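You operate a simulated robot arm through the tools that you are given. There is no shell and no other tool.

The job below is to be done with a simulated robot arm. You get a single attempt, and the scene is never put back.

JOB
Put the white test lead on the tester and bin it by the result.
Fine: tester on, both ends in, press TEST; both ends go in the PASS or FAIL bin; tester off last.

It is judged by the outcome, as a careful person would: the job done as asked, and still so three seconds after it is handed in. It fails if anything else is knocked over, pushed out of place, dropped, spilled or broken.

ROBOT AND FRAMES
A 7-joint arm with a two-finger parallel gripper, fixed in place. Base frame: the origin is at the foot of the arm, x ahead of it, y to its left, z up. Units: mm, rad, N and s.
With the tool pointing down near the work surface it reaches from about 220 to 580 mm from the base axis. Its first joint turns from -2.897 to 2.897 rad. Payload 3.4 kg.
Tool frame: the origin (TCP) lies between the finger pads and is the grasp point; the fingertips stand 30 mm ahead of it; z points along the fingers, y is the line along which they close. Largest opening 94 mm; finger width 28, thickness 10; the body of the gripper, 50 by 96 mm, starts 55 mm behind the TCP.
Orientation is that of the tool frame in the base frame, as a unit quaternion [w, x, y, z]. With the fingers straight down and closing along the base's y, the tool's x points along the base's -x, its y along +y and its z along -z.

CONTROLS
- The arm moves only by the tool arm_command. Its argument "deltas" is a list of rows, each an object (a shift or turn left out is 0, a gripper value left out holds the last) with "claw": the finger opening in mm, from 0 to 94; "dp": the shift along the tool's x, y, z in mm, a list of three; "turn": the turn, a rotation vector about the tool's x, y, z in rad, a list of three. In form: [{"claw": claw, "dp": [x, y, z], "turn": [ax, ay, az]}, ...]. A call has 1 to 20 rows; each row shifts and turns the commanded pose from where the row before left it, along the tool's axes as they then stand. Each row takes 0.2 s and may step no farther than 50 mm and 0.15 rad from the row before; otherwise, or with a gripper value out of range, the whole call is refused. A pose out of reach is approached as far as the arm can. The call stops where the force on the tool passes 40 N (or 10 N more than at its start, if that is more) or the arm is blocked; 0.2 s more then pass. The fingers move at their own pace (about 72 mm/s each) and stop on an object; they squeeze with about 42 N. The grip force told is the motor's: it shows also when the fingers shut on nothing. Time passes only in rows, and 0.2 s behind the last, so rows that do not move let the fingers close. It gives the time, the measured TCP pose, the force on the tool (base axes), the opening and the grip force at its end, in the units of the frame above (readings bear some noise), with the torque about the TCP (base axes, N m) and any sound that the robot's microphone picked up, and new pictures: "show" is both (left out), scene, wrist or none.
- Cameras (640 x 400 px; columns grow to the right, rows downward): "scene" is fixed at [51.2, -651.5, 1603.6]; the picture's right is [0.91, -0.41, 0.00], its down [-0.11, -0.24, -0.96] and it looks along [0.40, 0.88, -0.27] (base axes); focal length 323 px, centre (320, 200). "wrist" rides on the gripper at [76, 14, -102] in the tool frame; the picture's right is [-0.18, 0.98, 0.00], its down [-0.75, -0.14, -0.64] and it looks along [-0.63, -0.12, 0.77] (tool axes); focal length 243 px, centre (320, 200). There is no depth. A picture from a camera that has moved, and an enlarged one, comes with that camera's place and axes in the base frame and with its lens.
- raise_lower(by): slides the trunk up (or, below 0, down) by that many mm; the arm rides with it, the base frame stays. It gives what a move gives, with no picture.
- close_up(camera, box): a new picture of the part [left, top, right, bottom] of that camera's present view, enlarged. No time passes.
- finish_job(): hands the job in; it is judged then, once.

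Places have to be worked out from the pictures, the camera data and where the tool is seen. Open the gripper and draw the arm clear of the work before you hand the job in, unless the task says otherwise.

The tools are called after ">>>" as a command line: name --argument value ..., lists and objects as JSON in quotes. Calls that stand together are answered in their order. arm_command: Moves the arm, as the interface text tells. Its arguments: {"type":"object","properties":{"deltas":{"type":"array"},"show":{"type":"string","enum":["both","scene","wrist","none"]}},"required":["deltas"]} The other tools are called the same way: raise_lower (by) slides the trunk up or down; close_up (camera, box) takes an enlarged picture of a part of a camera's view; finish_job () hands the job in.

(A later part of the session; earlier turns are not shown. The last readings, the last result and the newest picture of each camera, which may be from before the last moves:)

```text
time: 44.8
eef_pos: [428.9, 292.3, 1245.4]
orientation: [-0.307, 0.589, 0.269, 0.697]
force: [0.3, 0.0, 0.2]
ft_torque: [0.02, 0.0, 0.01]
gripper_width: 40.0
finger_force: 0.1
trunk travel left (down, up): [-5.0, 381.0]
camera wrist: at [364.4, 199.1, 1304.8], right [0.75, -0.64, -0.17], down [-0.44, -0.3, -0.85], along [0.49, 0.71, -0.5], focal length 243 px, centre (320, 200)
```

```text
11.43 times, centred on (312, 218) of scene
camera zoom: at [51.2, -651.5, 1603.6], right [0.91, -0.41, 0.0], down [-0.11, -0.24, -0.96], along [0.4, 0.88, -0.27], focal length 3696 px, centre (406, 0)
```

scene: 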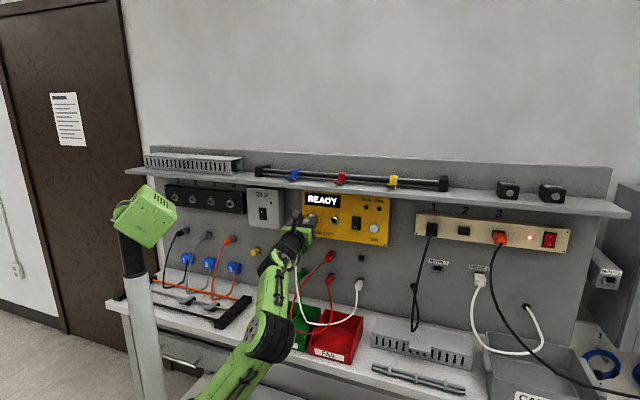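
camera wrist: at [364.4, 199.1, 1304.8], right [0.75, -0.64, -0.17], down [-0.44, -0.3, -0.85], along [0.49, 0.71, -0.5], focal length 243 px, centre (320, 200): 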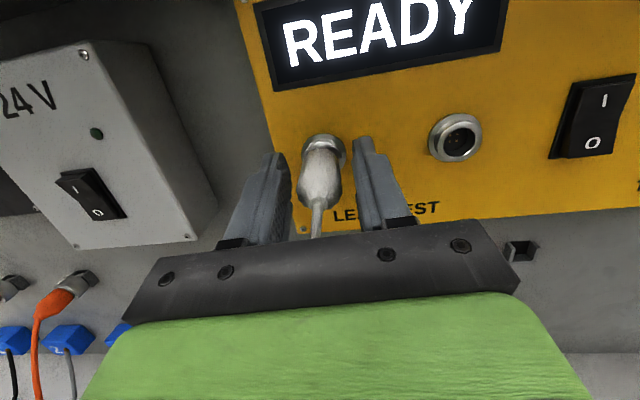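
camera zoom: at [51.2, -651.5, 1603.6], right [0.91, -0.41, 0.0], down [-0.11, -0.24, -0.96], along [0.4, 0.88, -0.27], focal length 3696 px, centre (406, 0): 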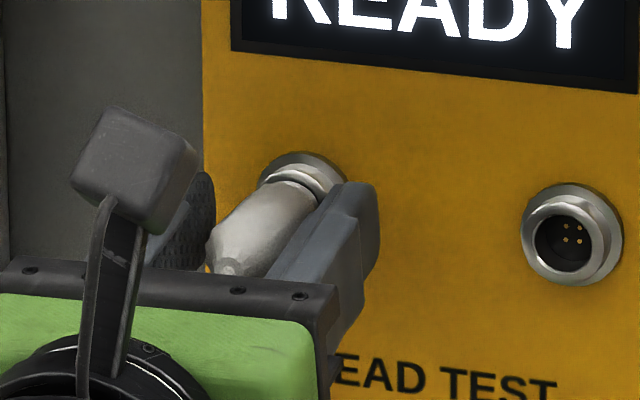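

The plug stays put when released. I back straight out, then level and square the tool again.

>>> arm_command --deltas '[{"dp": [6.7, -2.1, -39.4]}, {"dp": [6.7, -2.1, -39.4]}, {"turn": [-0.055, 0, 0]}, {"turn": [0, -0.085, 0]}, {"turn": [0, -0.085, 0]}, {}]' --show "both"

>>> close_up --camera "scene" --box '[260, 190, 400, 350]'

>>> close_up --camera "wrist" --box '[240, 80, 400, 200]'

```text
time: 46.2
eef_pos: [372.5, 235.8, 1245.6]
orientation: [-0.269, 0.655, 0.274, 0.651]
force: [-0.5, -0.1, 0.6]
ft_torque: [-0.02, 0.0, 0.02]
gripper_width: 40.0
finger_force: 0.1
trunk travel left (down, up): [-5.0, 381.0]
camera wrist: at [310.8, 154.1, 1323.5], right [0.69, -0.7, -0.18], down [-0.56, -0.36, -0.75], along [0.46, 0.62, -0.64], focal length 243 px, centre (320, 200)
```

scene: 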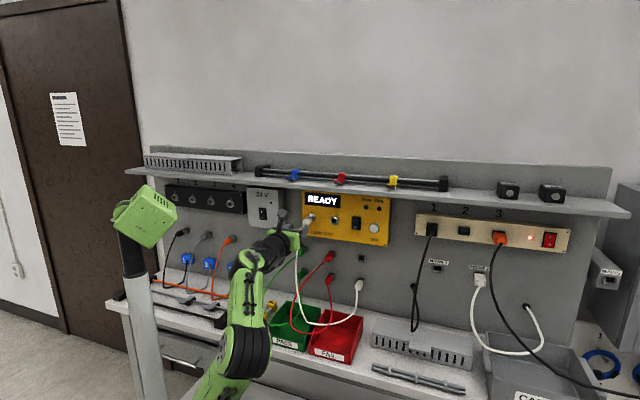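
wrist: 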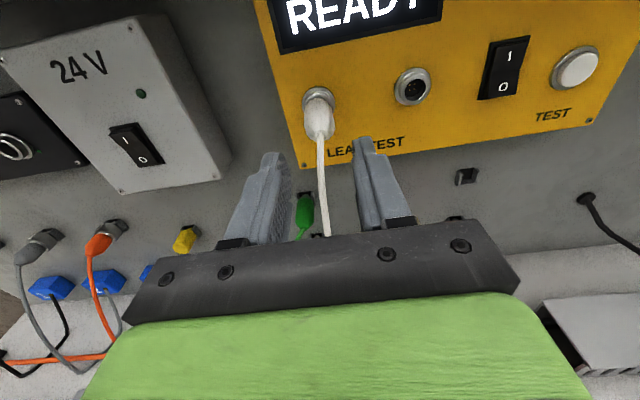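

```text
2.50 times, centred on (330, 270) of scene
camera zoom: at [51.2, -651.5, 1603.6], right [0.91, -0.41, 0.0], down [-0.11, -0.24, -0.96], along [0.4, 0.88, -0.27], focal length 808 px, centre (295, 25)
```

zoom: 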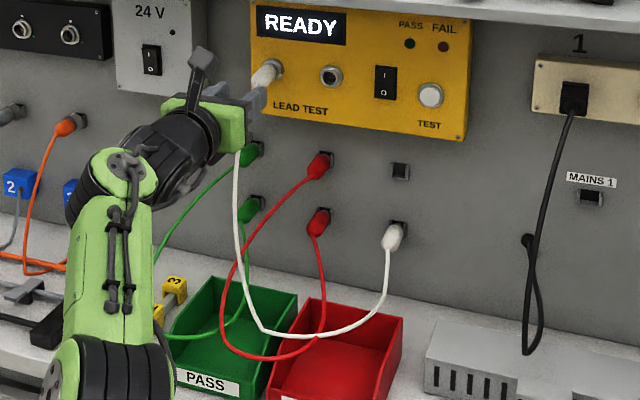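

```text
3.33 times, centred on (320, 140) of wrist
camera zoom: at [310.8, 154.1, 1323.5], right [0.69, -0.7, -0.18], down [-0.56, -0.36, -0.75], along [0.46, 0.62, -0.64], focal length 809 px, centre (320, 400)
```

zoom: 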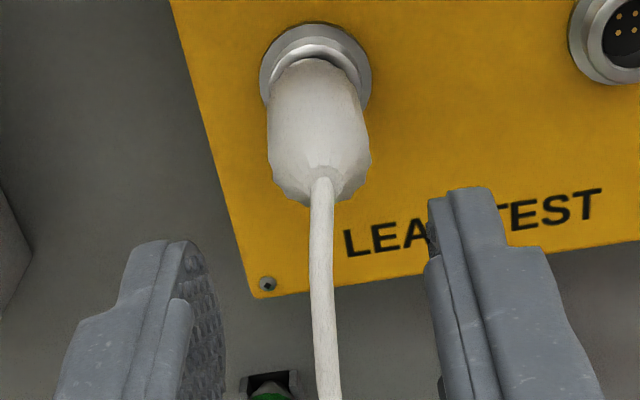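

The left plug is seated squarely. I back off further so as not to drag its cable, then move right and down to look at the lower white plug.

>>> arm_command --deltas '[{"dp": [0, 0, -35]}, {"dp": [0, 35, 0]}, {"dp": [0, 45, 0]}, {"dp": [0, 45, 0]}, {"dp": [-20, 45, 0]}, {"dp": [-40, 5, 0]}, {"dp": [-40, 0, 0]}, {"dp": [-30, 0, 0]}, {}]' --show "both"

>>> close_up --camera "wrist" --box '[220, 80, 420, 240]'

>>> close_up --camera "scene" --box '[260, 190, 400, 350]'

```text
time: 48.2
eef_pos: [471.4, 86.9, 1117.5]
orientation: [-0.268, 0.655, 0.273, 0.651]
force: [0.0, -0.4, -0.1]
ft_torque: [0.0, 0.0, 0.02]
gripper_width: 40.1
finger_force: 0.0
trunk travel left (down, up): [-5.0, 381.0]
camera wrist: at [409.9, 4.5, 1194.7], right [0.7, -0.7, -0.18], down [-0.56, -0.36, -0.75], along [0.46, 0.62, -0.64], focal length 243 px, centre (320, 200)
```

scene: 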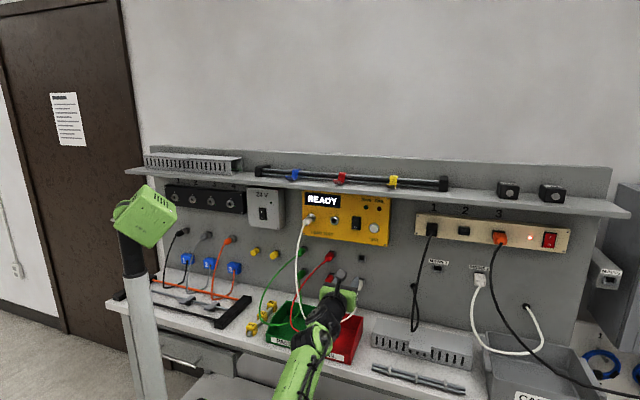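
wrist: 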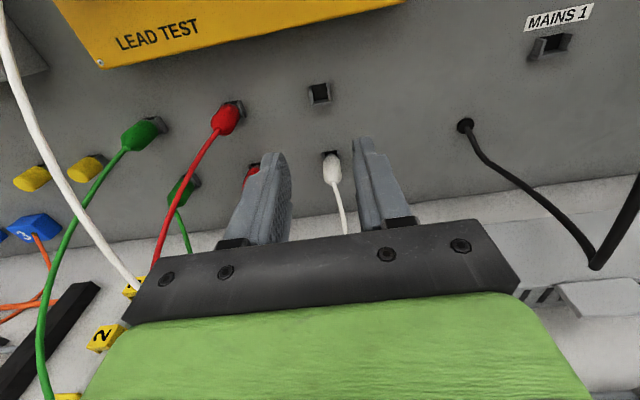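

```text
2.50 times, centred on (320, 160) of wrist
camera zoom: at [409.9, 4.5, 1194.7], right [0.7, -0.7, -0.18], down [-0.56, -0.36, -0.75], along [0.46, 0.62, -0.64], focal length 606 px, centre (320, 300)
```

zoom: 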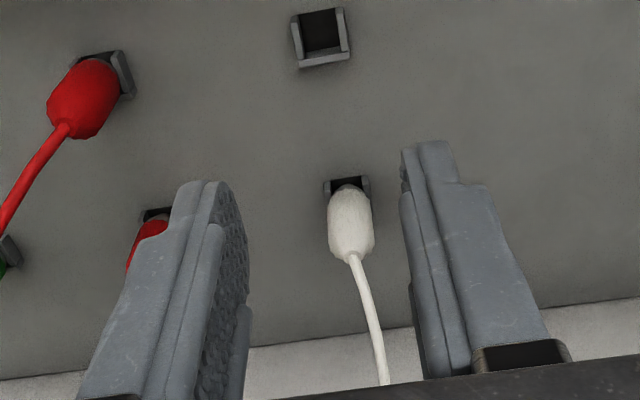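

```text
2.50 times, centred on (330, 270) of scene
camera zoom: at [51.2, -651.5, 1603.6], right [0.91, -0.41, 0.0], down [-0.11, -0.24, -0.96], along [0.4, 0.88, -0.27], focal length 808 px, centre (295, 25)
```

zoom: 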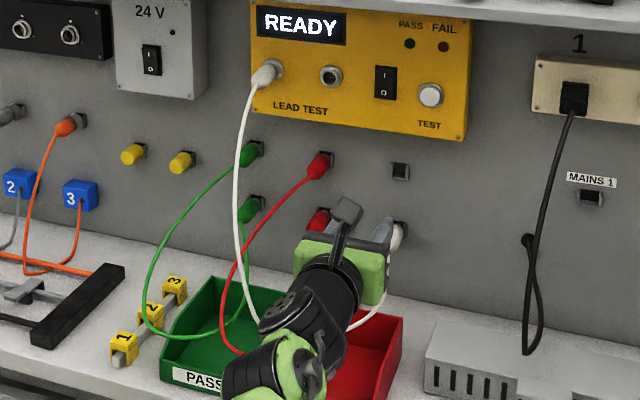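

The lower plug is at about u 270, z 1016 with its cable dropping between the fingers. Before going that low I need to check how far the arm's wrist hangs below the tool, because the red bin is underneath; I zoom in on the arm and the bins.

>>> close_up --camera "scene" --box '[250, 250, 410, 400]'

>>> close_up --camera "scene" --box '[120, 180, 420, 400]'

```text
2.67 times, centred on (330, 325) of scene
camera zoom: at [51.2, -651.5, 1603.6], right [0.91, -0.41, 0.0], down [-0.11, -0.24, -0.96], along [0.4, 0.88, -0.27], focal length 862 px, centre (293, -133)
```

zoom: 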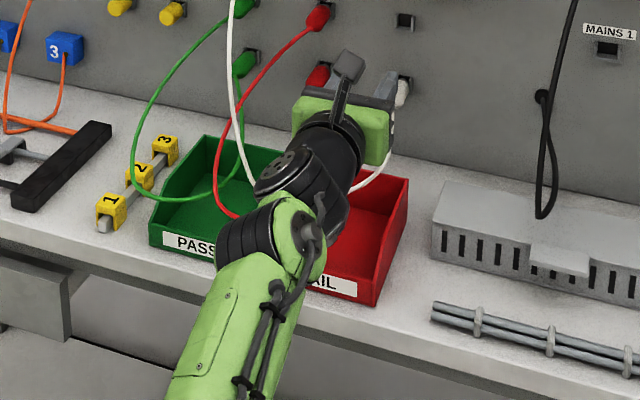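

```text
1.82 times, centred on (270, 290) of scene
camera zoom: at [51.2, -651.5, 1603.6], right [0.91, -0.41, 0.0], down [-0.11, -0.24, -0.96], along [0.4, 0.88, -0.27], focal length 588 px, centre (411, 36)
```

zoom: 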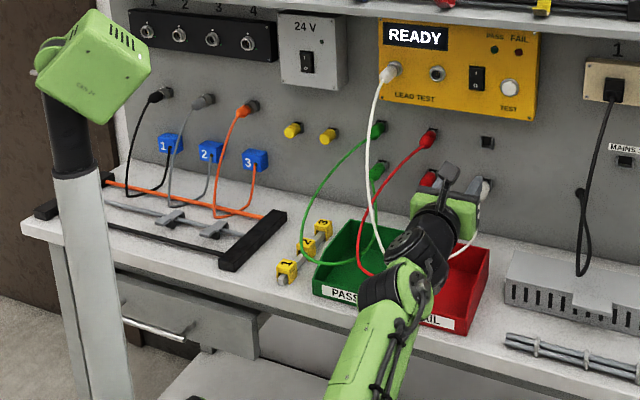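

The red bin spans n≈315–471, u≈183–305 with its rim up to z≈962, so a level wrist at z 1016 would come down into it. I instead pitch the tool down 0.4 rad, which lifts the wrist, and approach the lower plug from slightly above along the tool axis.

>>> arm_command --deltas '[{"claw": 56, "turn": [0, -0.13, 0]}, {"turn": [0, -0.135, 0]}, {"turn": [0, -0.135, 0]}, {}]' --show "none"

>>> arm_command --deltas '[{"dp": [-11, -0.6, 27.4]}, {"dp": [-11, -0.6, 27.4]}, {"dp": [-11, -0.6, 20]}, {}]' --show "both"

>>> close_up --camera "scene" --box '[250, 230, 410, 380]'

>>> close_up --camera "wrist" --box '[220, 80, 420, 240]'

```text
time: 49.2
eef_pos: [471.0, 86.9, 1116.9]
orientation: [-0.208, 0.773, 0.321, 0.507]
force: [-0.3, 0.1, -0.8]
ft_torque: [0.0, 0.0, -0.02]
gripper_width: 56.0
finger_force: 0.1
trunk travel left (down, up): [-5.0, 381.0]
```

```text
time: 50.2
eef_pos: [509.8, 126.9, 1055.7]
orientation: [-0.209, 0.771, 0.321, 0.508]
force: [0.1, 0.7, -0.6]
ft_torque: [-0.04, 0.0, 0.02]
gripper_width: 56.2
finger_force: 0.1
trunk travel left (down, up): [-5.0, 381.0]
camera wrist: at [475.0, 72.3, 1167.5], right [0.64, -0.75, -0.16], down [-0.73, -0.53, -0.44], along [0.24, 0.4, -0.88], focal length 243 px, centre (320, 200)
```

scene: 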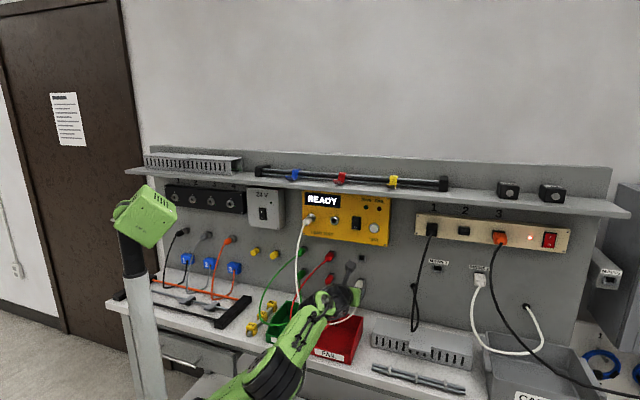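
wrist: 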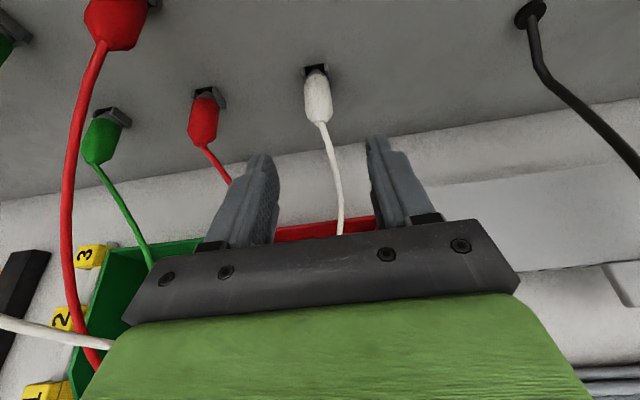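

```text
2.67 times, centred on (330, 305) of scene
camera zoom: at [51.2, -651.5, 1603.6], right [0.91, -0.41, 0.0], down [-0.11, -0.24, -0.96], along [0.4, 0.88, -0.27], focal length 862 px, centre (293, -80)
```

zoom: 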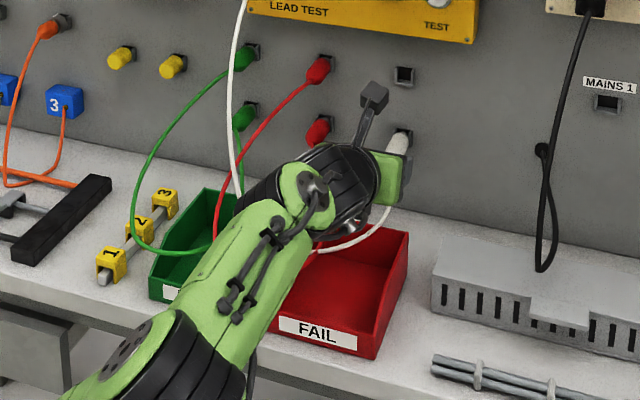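

```text
2.50 times, centred on (320, 160) of wrist
camera zoom: at [475.0, 72.3, 1167.5], right [0.64, -0.75, -0.16], down [-0.73, -0.53, -0.44], along [0.24, 0.4, -0.88], focal length 606 px, centre (320, 300)
```

zoom: 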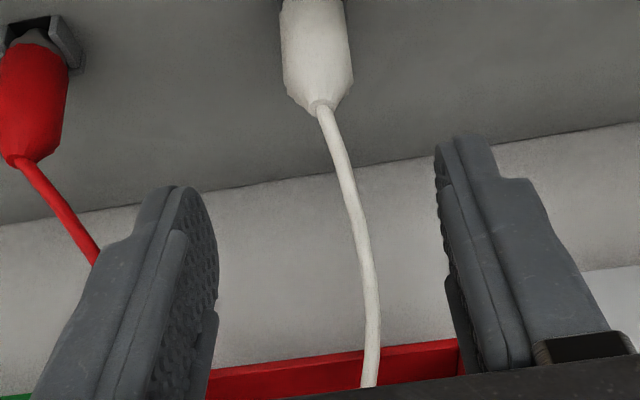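

Pose is good: the wrist is well clear of the bins and the plug is centred between the fingers. I advance along the tool axis to just short of the plug and check.

>>> arm_command --deltas '[{"dp": [1.2, 0, 26]}, {"dp": [1.2, 0, 26]}, {"dp": [0.9, 0, 26]}, {}]' --show "both"

>>> close_up --camera "wrist" --box '[240, 80, 400, 240]'

>>> close_up --camera "scene" --box '[320, 240, 400, 330]'

```text
time: 51.2
eef_pos: [561.7, 179.4, 1028.7]
orientation: [-0.209, 0.771, 0.322, 0.508]
force: [0.5, -0.2, 0.5]
ft_torque: [0.02, 0.01, 0.02]
gripper_width: 56.1
finger_force: 0.1
trunk travel left (down, up): [-5.0, 381.0]
camera wrist: at [526.9, 123.7, 1140.4], right [0.64, -0.75, -0.16], down [-0.73, -0.53, -0.44], along [0.24, 0.4, -0.88], focal length 243 px, centre (320, 200)
```

scene: 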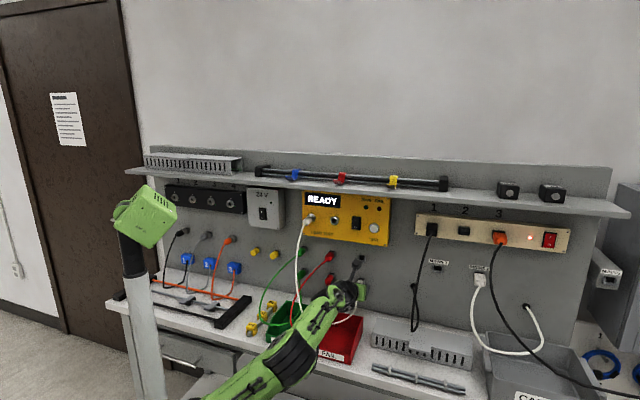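
wrist: 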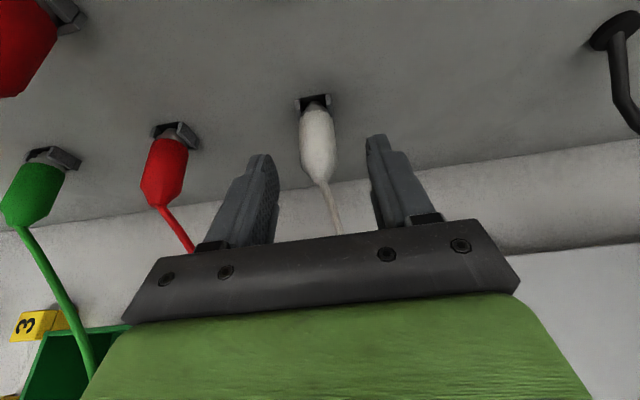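

```text
2.50 times, centred on (320, 160) of wrist
camera zoom: at [526.9, 123.7, 1140.4], right [0.64, -0.75, -0.16], down [-0.73, -0.53, -0.44], along [0.24, 0.4, -0.88], focal length 606 px, centre (320, 300)
```

zoom: 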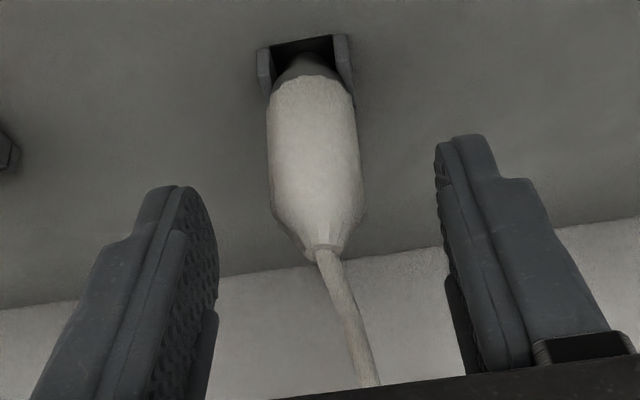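

```text
4.44 times, centred on (360, 285) of scene
camera zoom: at [51.2, -651.5, 1603.6], right [0.91, -0.41, 0.0], down [-0.11, -0.24, -0.96], along [0.4, 0.88, -0.27], focal length 1437 px, centre (142, -178)
```

zoom: 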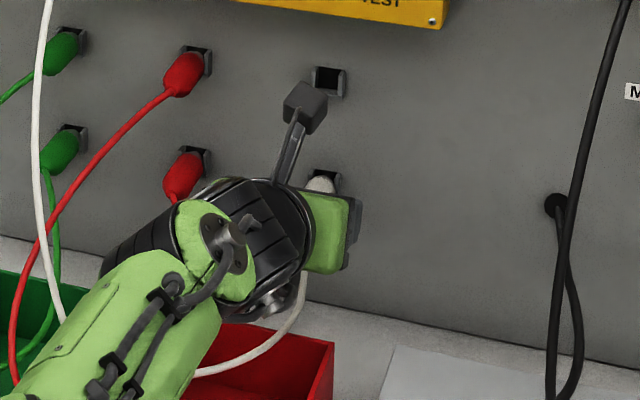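

The plug is centred; I move the last 27 mm onto its body and close the fingers.

>>> arm_command --deltas '[{"dp": [-0.6, 0.3, 13.4]}, {"dp": [-0.6, 0.2, 13.3]}, {}, {"claw": 36}, {"claw": 0}, {}, {}]' --show "both"

>>> close_up --camera "wrist" --box '[240, 80, 400, 240]'

```text
time: 52.8
eef_pos: [578.4, 195.5, 1017.2]
orientation: [-0.21, 0.771, 0.323, 0.507]
force: [-4.8, 2.6, -1.6]
ft_torque: [-0.07, 0.08, 0.2]
gripper_width: 21.9
finger_force: 41.5
trunk travel left (down, up): [-5.0, 381.0]
camera wrist: at [543.5, 140.7, 1128.4], right [0.65, -0.75, -0.16], down [-0.73, -0.53, -0.44], along [0.24, 0.4, -0.88], focal length 243 px, centre (320, 200)
```

scene: 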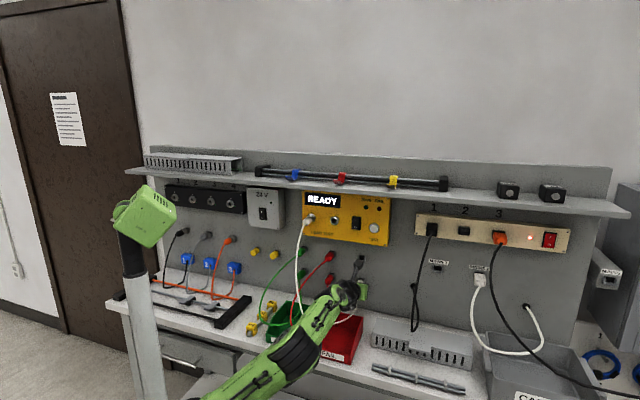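
wrist: 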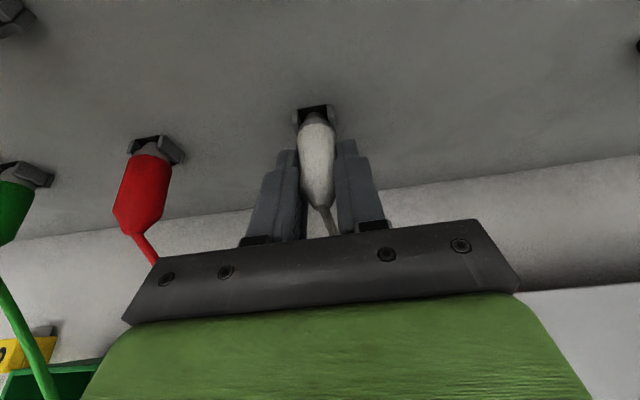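

```text
2.50 times, centred on (320, 160) of wrist
camera zoom: at [543.5, 140.7, 1128.4], right [0.65, -0.75, -0.16], down [-0.73, -0.53, -0.44], along [0.24, 0.4, -0.88], focal length 606 px, centre (320, 300)
```

zoom: 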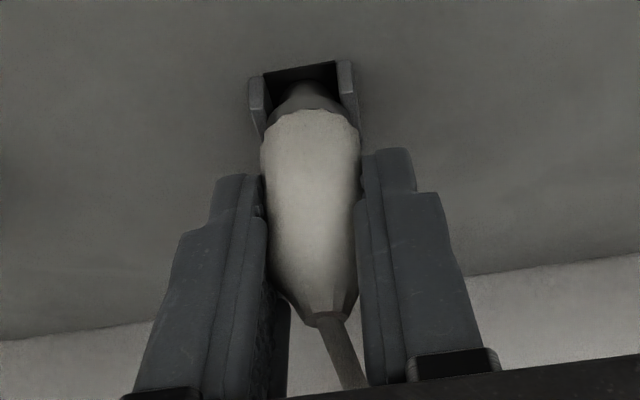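

Gripped at 21.9 mm with a slight sideways load; I ease left 0.8 mm and then pull it out slowly along the normal.

>>> arm_command --deltas '[{"dp": [0, -0.8, 0]}, {"dp": [-2.4, 0, -5.5]}, {"dp": [-3.2, 0, -7.3]}, {"dp": [-4, 0, -9.2]}, {"dp": [-4, 0, -9.2]}, {"dp": [-4, 0, -9.2]}, {"dp": [-4, 0, -9.2]}, {}]' --show "both"

>>> close_up --camera "wrist" --box '[240, 80, 400, 240]'

```text
time: 54.6
eef_pos: [539.2, 156.0, 1017.9]
orientation: [-0.208, 0.772, 0.321, 0.508]
force: [0.1, 0.6, 0.1]
ft_torque: [0.01, 0.01, -0.01]
gripper_width: 22.2
finger_force: 41.5
trunk travel left (down, up): [-5.0, 381.0]
camera wrist: at [504.8, 102.0, 1129.0], right [0.64, -0.75, -0.16], down [-0.73, -0.53, -0.44], along [0.24, 0.4, -0.88], focal length 243 px, centre (320, 200)
```

scene: 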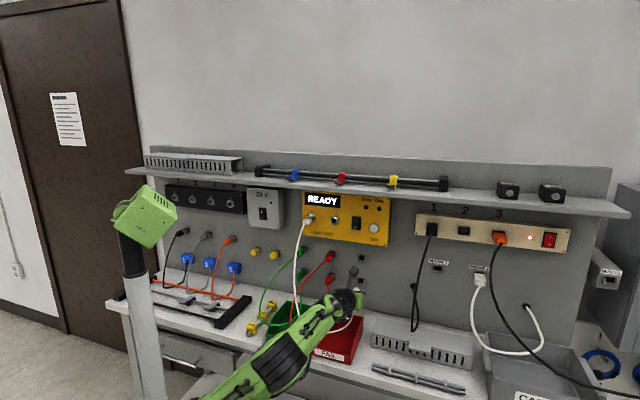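
wrist: 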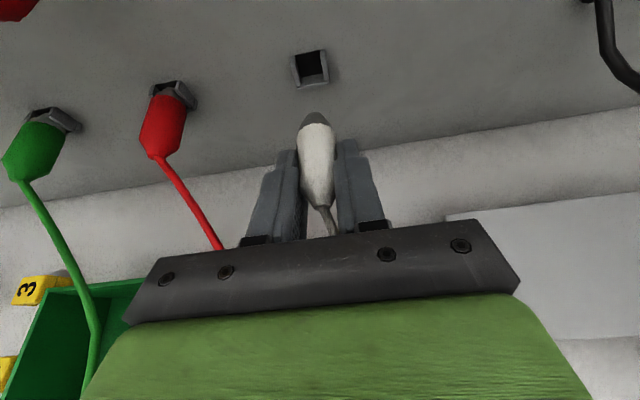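

```text
2.50 times, centred on (320, 160) of wrist
camera zoom: at [504.8, 102.0, 1129.0], right [0.64, -0.75, -0.16], down [-0.73, -0.53, -0.44], along [0.24, 0.4, -0.88], focal length 606 px, centre (320, 300)
```

zoom: 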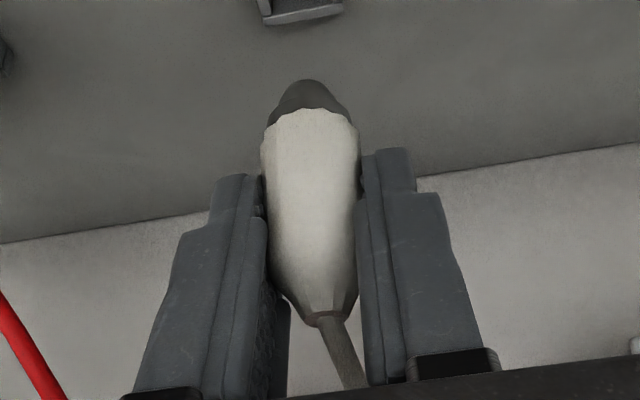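

Clean pull: the dark nose is fully visible, no tilt this time. I raise the plug slowly (12 mm steps) toward tester height, keeping the nose well short of the panel items.

>>> arm_command --deltas '[{"dp": [9.84, 0, -7.5]}, {"dp": [9.84, 0, -7.5]}, {"dp": [9.84, 0, -7.5]}, {"dp": [9.84, 0, -7.5]}, {"dp": [9.84, 0, -7.5]}, {"dp": [9.84, 0, -7.5]}, {"dp": [9.84, 0, -7.5]}, {"dp": [9.84, 0, -7.5]}, {"dp": [11.02, 0, -4.74]}, {"dp": [11.02, 0, -4.74]}, {"dp": [11.02, 0, -4.74]}, {"dp": [11.02, 0, -4.74]}, {"dp": [11.02, 0, -4.74]}, {"dp": [11.02, 0, -4.74]}, {"dp": [11.02, 0, -4.74]}, {"dp": [11.02, 0, -4.74]}, {"dp": [11.02, 0, -4.74]}, {"dp": [11.02, 0, -4.74]}, {"dp": [11.02, 0, -4.74]}, {}]' --show "both"

>>> close_up --camera "wrist" --box '[240, 80, 400, 240]'

>>> close_up --camera "scene" --box '[280, 170, 420, 290]'

```text
time: 58.8
eef_pos: [522.7, 141.0, 1243.4]
orientation: [-0.209, 0.771, 0.322, 0.508]
force: [-0.2, -0.5, -1.7]
ft_torque: [-0.03, 0.01, 0.0]
gripper_width: 22.2
finger_force: 41.9
trunk travel left (down, up): [-5.0, 381.0]
camera wrist: at [487.9, 86.4, 1355.5], right [0.64, -0.75, -0.16], down [-0.73, -0.53, -0.44], along [0.24, 0.4, -0.88], focal length 243 px, centre (320, 200)
```

scene: 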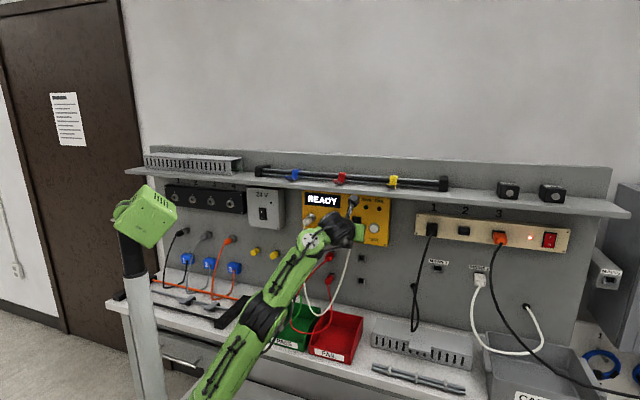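
wrist: 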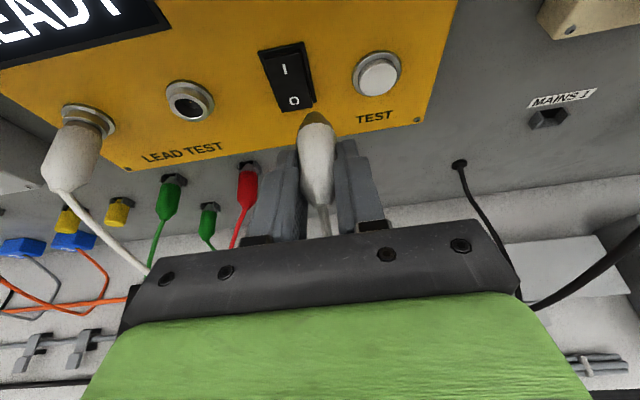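

```text
2.50 times, centred on (320, 160) of wrist
camera zoom: at [487.9, 86.4, 1355.5], right [0.64, -0.75, -0.16], down [-0.73, -0.53, -0.44], along [0.24, 0.4, -0.88], focal length 606 px, centre (320, 300)
```

zoom: 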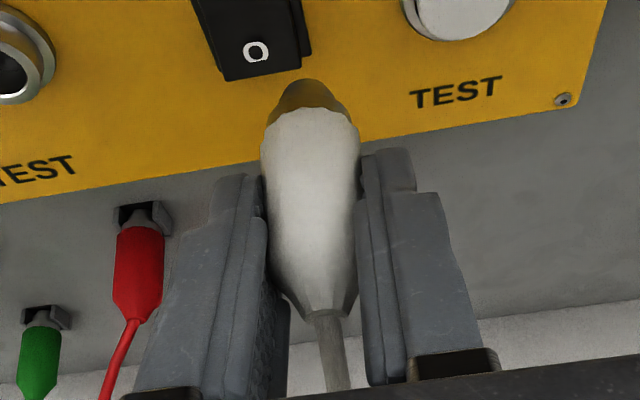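

```text
3.33 times, centred on (350, 230) of scene
camera zoom: at [51.2, -651.5, 1603.6], right [0.91, -0.41, 0.0], down [-0.11, -0.24, -0.96], along [0.4, 0.88, -0.27], focal length 1078 px, centre (220, 100)
```

zoom: 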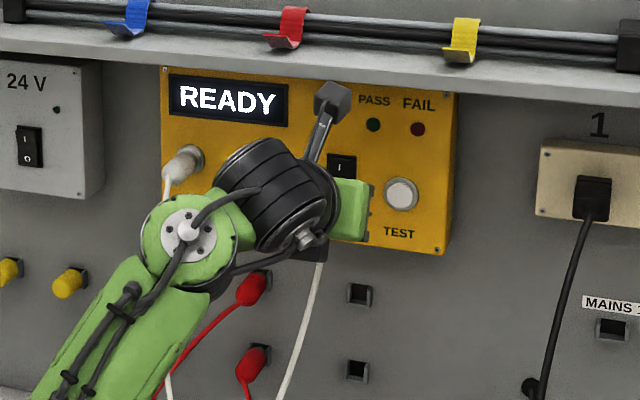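

The plug hasn't tilted. I now move left in small steps to line up with the right socket (u≈180).

>>> arm_command --deltas '[{"dp": [0, -10, 0]}, {"dp": [0, -10, 0]}, {"dp": [0, -10, 0]}, {"dp": [0, -10, 0]}, {"dp": [0, -10, 0]}, {"dp": [0, -10, 0]}, {"dp": [0, -10, 0]}, {"dp": [0, -10, 0]}, {"dp": [0, -10, 0]}, {}]' --show "both"

>>> close_up --camera "wrist" --box '[240, 60, 400, 240]'

>>> close_up --camera "wrist" --box '[100, 40, 260, 240]'

>>> close_up --camera "scene" --box '[280, 170, 420, 290]'

```text
time: 61.0
eef_pos: [458.9, 205.0, 1243.5]
orientation: [-0.209, 0.771, 0.321, 0.509]
force: [0.2, -0.4, 0.3]
ft_torque: [-0.02, 0.0, 0.04]
gripper_width: 22.2
finger_force: 41.8
trunk travel left (down, up): [-5.0, 381.0]
camera wrist: at [424.3, 150.5, 1355.2], right [0.64, -0.75, -0.16], down [-0.73, -0.53, -0.44], along [0.24, 0.4, -0.88], focal length 243 px, centre (320, 200)
```

scene: 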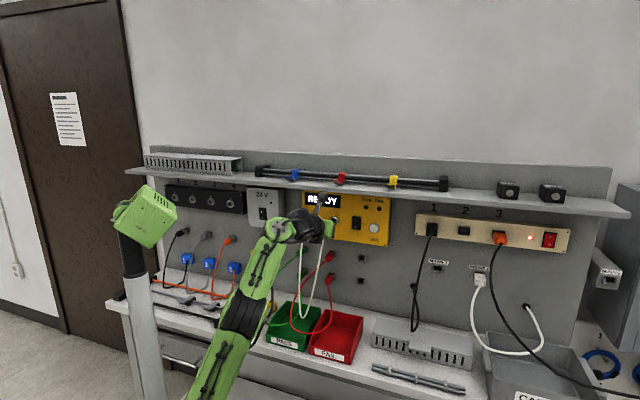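
wrist: 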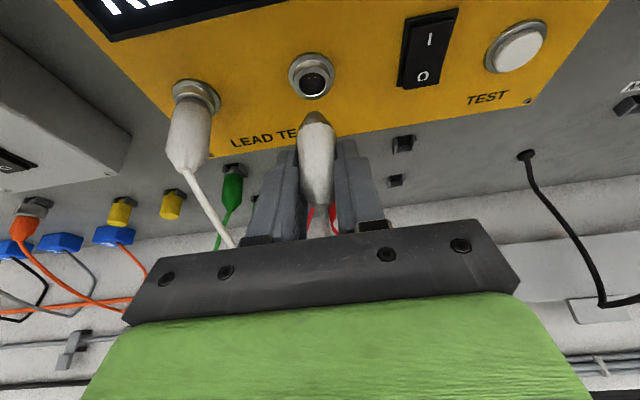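

```text
2.22 times, centred on (320, 150) of wrist
camera zoom: at [424.3, 150.5, 1355.2], right [0.64, -0.75, -0.16], down [-0.73, -0.53, -0.44], along [0.24, 0.4, -0.88], focal length 539 px, centre (320, 311)
```

zoom: 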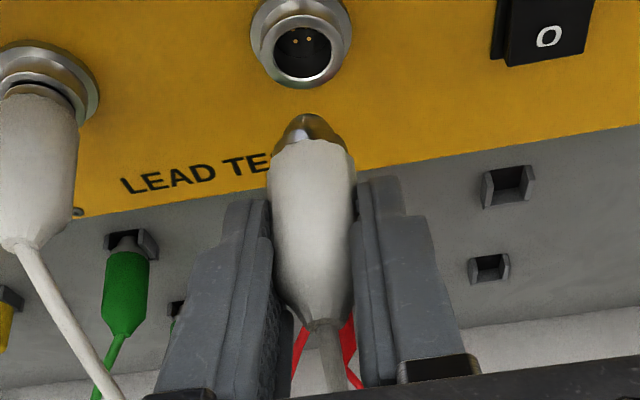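

```text
2.00 times, centred on (180, 140) of wrist
camera zoom: at [424.3, 150.5, 1355.2], right [0.64, -0.75, -0.16], down [-0.73, -0.53, -0.44], along [0.24, 0.4, -0.88], focal length 485 px, centre (600, 320)
```

zoom: 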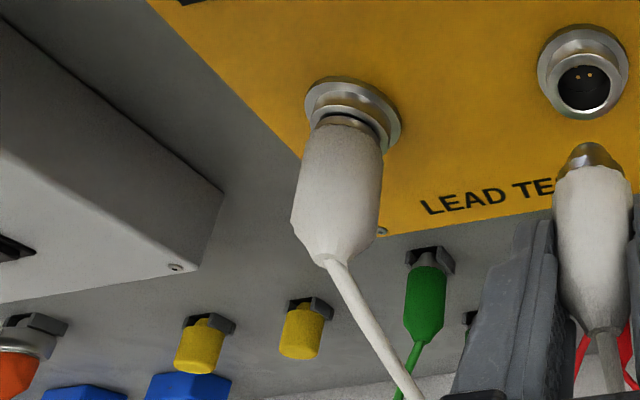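

```text
3.33 times, centred on (350, 230) of scene
camera zoom: at [51.2, -651.5, 1603.6], right [0.91, -0.41, 0.0], down [-0.11, -0.24, -0.96], along [0.4, 0.88, -0.27], focal length 1078 px, centre (220, 100)
```

zoom: 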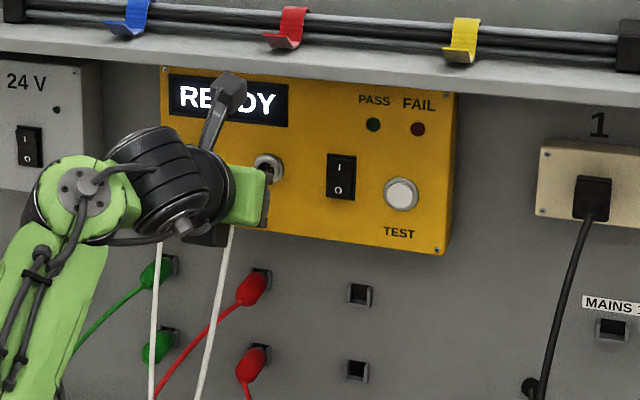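

Measured here: right socket u≈179.9, ring front n≈550.5; the second plug's nose is at u≈181, z≈1242. I shift 1 mm left and 4 mm up, and come 15 mm closer.

>>> arm_command --deltas '[{"dp": [3.86, -1.0, -1.66]}, {"dp": [3.0, 0, 6.9]}, {"dp": [3.0, 0, 6.9]}, {}]' --show "wrist"

>>> close_up --camera "wrist" --box '[270, 60, 370, 180]'

>>> close_up --camera "scene" --box '[300, 180, 360, 240]'

```text
time: 62.0
eef_pos: [468.7, 215.4, 1247.7]
orientation: [-0.209, 0.772, 0.322, 0.507]
force: [-0.3, 0.0, -0.6]
ft_torque: [0.03, 0.02, -0.02]
gripper_width: 22.1
finger_force: 42.4
trunk travel left (down, up): [-5.0, 381.0]
camera wrist: at [434.2, 161.2, 1359.5], right [0.64, -0.75, -0.16], down [-0.73, -0.53, -0.44], along [0.24, 0.4, -0.88], focal length 243 px, centre (320, 200)
```

wrist: 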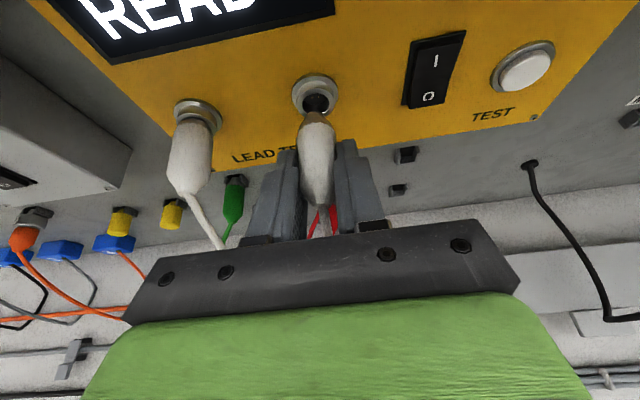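

```text
3.33 times, centred on (320, 120) of wrist
camera zoom: at [434.2, 161.2, 1359.5], right [0.64, -0.75, -0.16], down [-0.73, -0.53, -0.44], along [0.24, 0.4, -0.88], focal length 809 px, centre (320, 467)
```

zoom: 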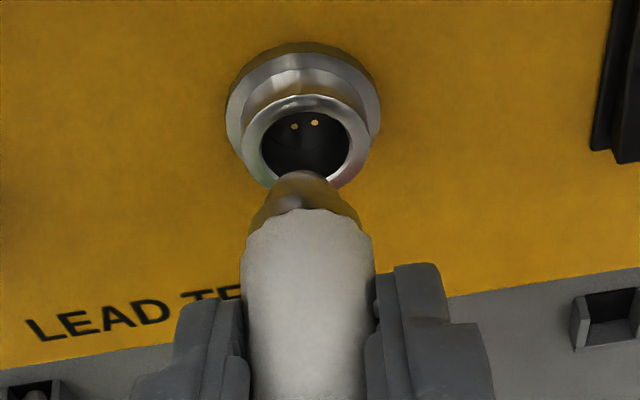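

```text
6.67 times, centred on (330, 210) of scene
camera zoom: at [51.2, -651.5, 1603.6], right [0.91, -0.41, 0.0], down [-0.11, -0.24, -0.96], along [0.4, 0.88, -0.27], focal length 2156 px, centre (253, 133)
```

zoom: 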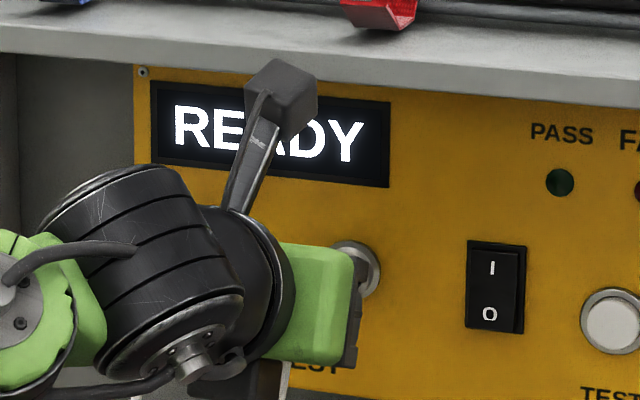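

Excellent view: the nose is tapered (so it seats on the socket rim part-way, matching how the first one stopped) and is aimed about 1.2 mm left of the right socket's centre with a slight right yaw. I correct yaw by 0.03 rad, shift right 2.8 mm and advance 10 mm.

>>> arm_command --deltas '[{"dp": [0, 2.8, 0], "turn": [0.03, 0, 0]}, {"dp": [2.0, 0.15, 4.6]}, {"dp": [2.0, 0.15, 4.6]}, {}]' --show "wrist"

>>> close_up --camera "wrist" --box '[270, 60, 370, 180]'

>>> close_up --camera "scene" --box '[300, 180, 360, 240]'

```text
time: 63.0
eef_pos: [478.8, 221.4, 1248.4]
orientation: [-0.22, 0.768, 0.33, 0.502]
force: [0.3, -0.1, -1.2]
ft_torque: [0.01, 0.0, 0.0]
gripper_width: 22.1
finger_force: 41.5
trunk travel left (down, up): [-5.0, 381.0]
camera wrist: at [445.9, 164.4, 1359.3], right [0.66, -0.73, -0.18], down [-0.71, -0.55, -0.44], along [0.22, 0.42, -0.88], focal length 243 px, centre (320, 200)
```

wrist: 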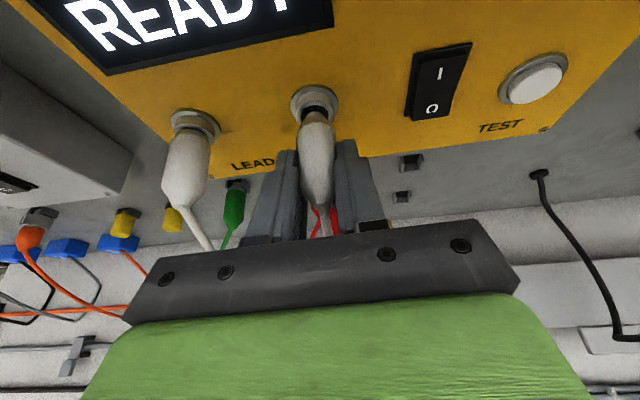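

```text
3.33 times, centred on (320, 120) of wrist
camera zoom: at [445.9, 164.4, 1359.3], right [0.66, -0.73, -0.18], down [-0.71, -0.55, -0.44], along [0.22, 0.42, -0.88], focal length 809 px, centre (320, 467)
```

zoom: 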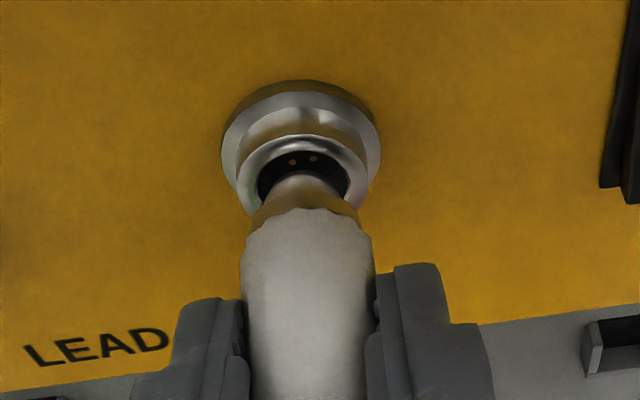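

```text
6.67 times, centred on (330, 210) of scene
camera zoom: at [51.2, -651.5, 1603.6], right [0.91, -0.41, 0.0], down [-0.11, -0.24, -0.96], along [0.4, 0.88, -0.27], focal length 2156 px, centre (253, 133)
```

zoom: 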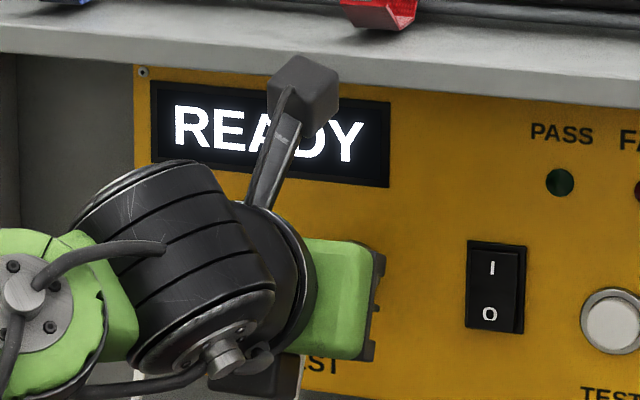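

The nose is now centred at the mouth of the right socket. I ease in 5 mm and read the forces.

>>> arm_command --deltas '[{"dp": [1.0, 0.07, 2.3]}, {"dp": [1.0, 0.07, 2.3]}, {}]' --show "none"

```text
time: 63.8
eef_pos: [482.5, 224.1, 1247.6]
orientation: [-0.22, 0.768, 0.329, 0.503]
force: [0.1, -0.1, -0.2]
ft_torque: [-0.01, 0.03, 0.02]
gripper_width: 22.1
finger_force: 41.6
trunk travel left (down, up): [-5.0, 381.0]
```

No contact yet; I continue in small steps.

>>> arm_command --deltas '[{"dp": [0.8, 0.06, 1.85]}, {"dp": [0.8, 0.06, 1.85]}, {}]' --show "wrist"

>>> close_up --camera "wrist" --box '[270, 60, 370, 180]'

```text
time: 64.6
eef_pos: [483.6, 227.9, 1246.5]
orientation: [-0.22, 0.768, 0.329, 0.503]
force: [0.8, 0.1, -0.5]
ft_torque: [-0.01, 0.02, -0.01]
gripper_width: 21.7
finger_force: 41.8
trunk travel left (down, up): [-5.0, 381.0]
camera wrist: at [452.2, 171.1, 1359.1], right [0.66, -0.73, -0.18], down [-0.72, -0.55, -0.44], along [0.22, 0.42, -0.88], focal length 243 px, centre (320, 200)
```

wrist: 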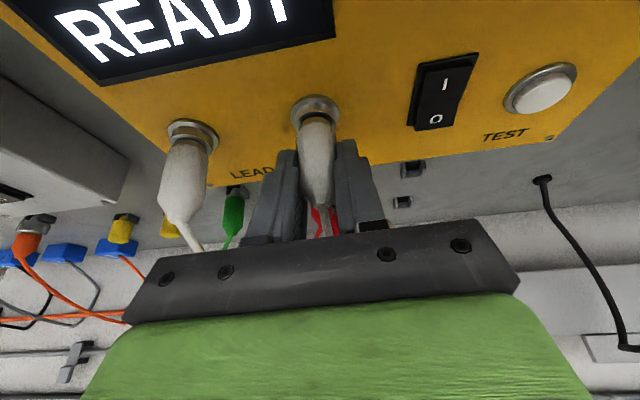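

```text
3.33 times, centred on (320, 120) of wrist
camera zoom: at [452.2, 171.1, 1359.1], right [0.66, -0.73, -0.18], down [-0.72, -0.55, -0.44], along [0.22, 0.42, -0.88], focal length 809 px, centre (320, 467)
```

zoom: 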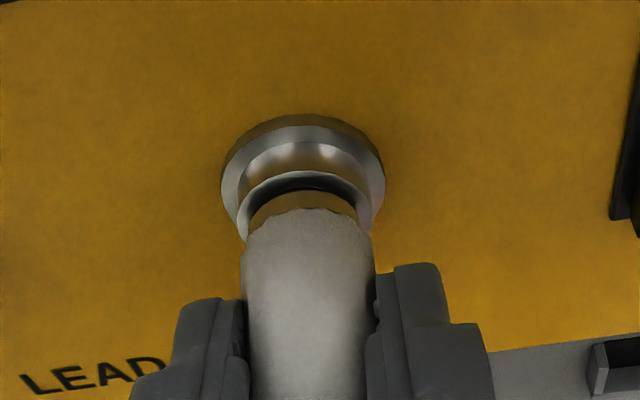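

Still no contact and well centred. Continue in 2 mm steps.

>>> arm_command --deltas '[{"dp": [0.8, 0.06, 1.85]}, {"dp": [0.8, 0.06, 1.85]}, {}]' --show "none"

```text
time: 65.4
eef_pos: [486.1, 229.2, 1249.4]
orientation: [-0.22, 0.769, 0.328, 0.503]
force: [-11.3, -9.4, -8.8]
ft_torque: [-0.29, 0.27, 0.09]
gripper_width: 21.9
finger_force: 42.4
trunk travel left (down, up): [-5.0, 381.0]
```

Contact: 15 N axial with 9 N downward at the rim, so it's slightly high. I back off 1 mm, lower 1.5 mm and push again.

>>> arm_command --deltas '[{"dp": [-0.4, 0, -0.92]}, {"dp": [-1.38, 0, 0.59]}, {"dp": [0.8, 0.06, 1.85]}, {}]' --show "none"

```text
time: 66.4
eef_pos: [486.6, 229.2, 1247.6]
orientation: [-0.22, 0.767, 0.328, 0.505]
force: [-10.3, -11.6, -4.3]
ft_torque: [-0.1, 0.12, 0.02]
gripper_width: 22.1
finger_force: 42.0
trunk travel left (down, up): [-5.0, 381.0]
```

Better (4 N down). I lower another 0.8 mm and push further.

>>> arm_command --deltas '[{"dp": [-0.75, 0, 0.3]}, {"dp": [0.8, 0.06, 1.85]}, {}]' --show "none"

```text
time: 67.2
eef_pos: [486.7, 230.0, 1248.9]
orientation: [-0.221, 0.768, 0.328, 0.504]
force: [-15.7, -15.5, -3.6]
ft_torque: [-0.15, 0.12, -0.01]
gripper_width: 22.1
finger_force: 42.5
trunk travel left (down, up): [-5.0, 381.0]
```

Axial 22 N, small side force. One more firm push and a look.

>>> arm_command --deltas '[{"dp": [-0.3, 0, 1.2]}, {"dp": [0.8, 0.06, 1.85]}, {"dp": [0.4, 0.03, 0.9]}, {}]' --show "wrist"

>>> close_up --camera "wrist" --box '[270, 60, 370, 180]'

>>> close_up --camera "wrist" --box '[140, 80, 240, 220]'

```text
time: 68.2
eef_pos: [486.6, 231.3, 1248.4]
orientation: [-0.221, 0.767, 0.329, 0.505]
force: [-25.2, -24.6, -4.6]
ft_torque: [-0.18, 0.23, 0.12]
gripper_width: 22.0
finger_force: 42.1
trunk travel left (down, up): [-5.0, 381.0]
camera wrist: at [454.9, 173.5, 1359.0], right [0.66, -0.73, -0.18], down [-0.71, -0.54, -0.44], along [0.22, 0.42, -0.88], focal length 243 px, centre (320, 200)
```

wrist: 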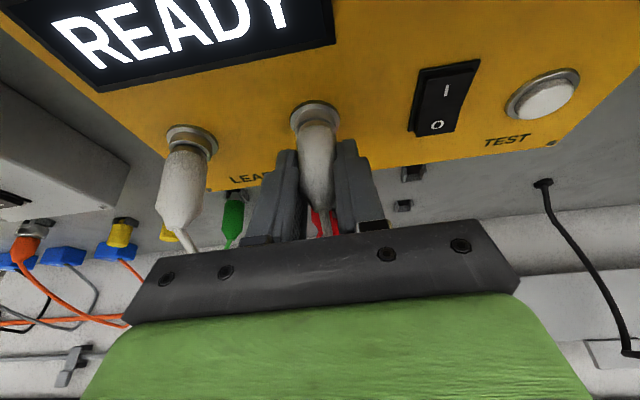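

```text
3.33 times, centred on (320, 120) of wrist
camera zoom: at [454.9, 173.5, 1359.0], right [0.66, -0.73, -0.18], down [-0.71, -0.54, -0.44], along [0.22, 0.42, -0.88], focal length 809 px, centre (320, 467)
```

zoom: 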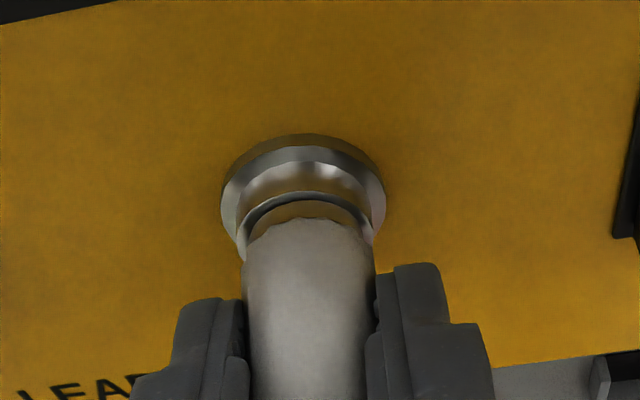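

```text
2.86 times, centred on (190, 150) of wrist
camera zoom: at [454.9, 173.5, 1359.0], right [0.66, -0.73, -0.18], down [-0.71, -0.54, -0.44], along [0.22, 0.42, -0.88], focal length 693 px, centre (691, 343)
```

zoom: 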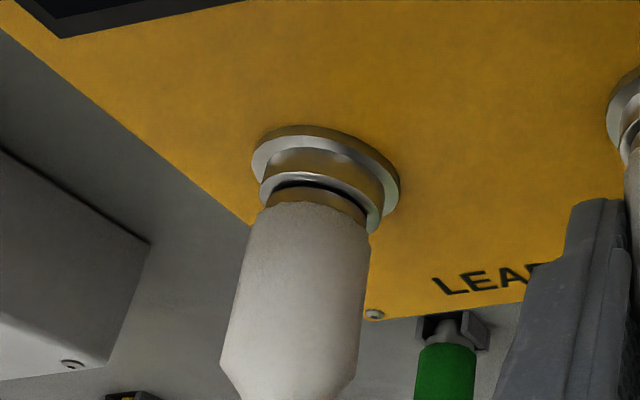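

Both plugs show the same seating (nose bottomed on the socket floor, same small band of nose visible), so this one is home too. I ease the load and release it.

>>> arm_command --deltas '[{"dp": [-1.0, 0, -2.3]}, {"dp": [-0.6, 0, -1.4]}, {}]' --show "none"

>>> arm_command --deltas '[{"claw": 26}, {"claw": 34}, {"claw": 42}, {}]' --show "wrist"

>>> close_up --camera "wrist" --box '[240, 60, 400, 240]'

```text
time: 69.0
eef_pos: [488.1, 230.7, 1248.3]
orientation: [-0.22, 0.767, 0.328, 0.506]
force: [-7.4, -9.3, 8.9]
ft_torque: [0.27, -0.23, -0.02]
gripper_width: 22.1
finger_force: 41.7
trunk travel left (down, up): [-5.0, 381.0]
```

```text
time: 70.0
eef_pos: [490.9, 232.1, 1246.1]
orientation: [-0.22, 0.769, 0.329, 0.503]
force: [-0.8, -0.7, -0.1]
ft_torque: [-0.01, -0.01, -0.02]
gripper_width: 42.0
finger_force: 0.0
trunk travel left (down, up): [-5.0, 381.0]
camera wrist: at [457.7, 176.1, 1356.3], right [0.66, -0.73, -0.18], down [-0.72, -0.55, -0.44], along [0.22, 0.42, -0.88], focal length 243 px, centre (320, 200)
```

wrist: 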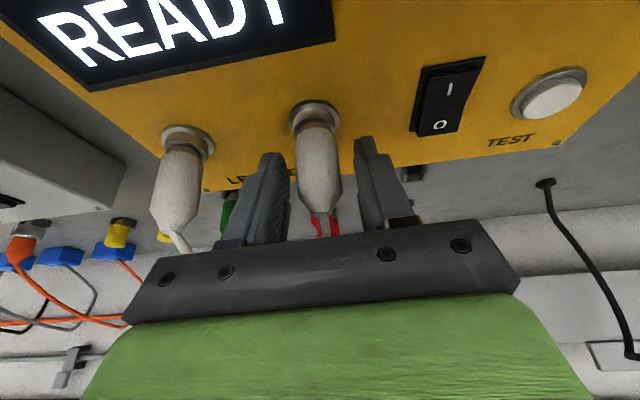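

```text
2.22 times, centred on (320, 150) of wrist
camera zoom: at [457.7, 176.1, 1356.3], right [0.66, -0.73, -0.18], down [-0.72, -0.55, -0.44], along [0.22, 0.42, -0.88], focal length 539 px, centre (320, 311)
```

zoom: 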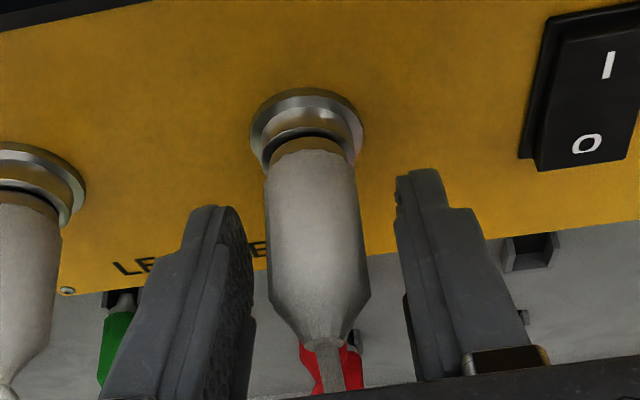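

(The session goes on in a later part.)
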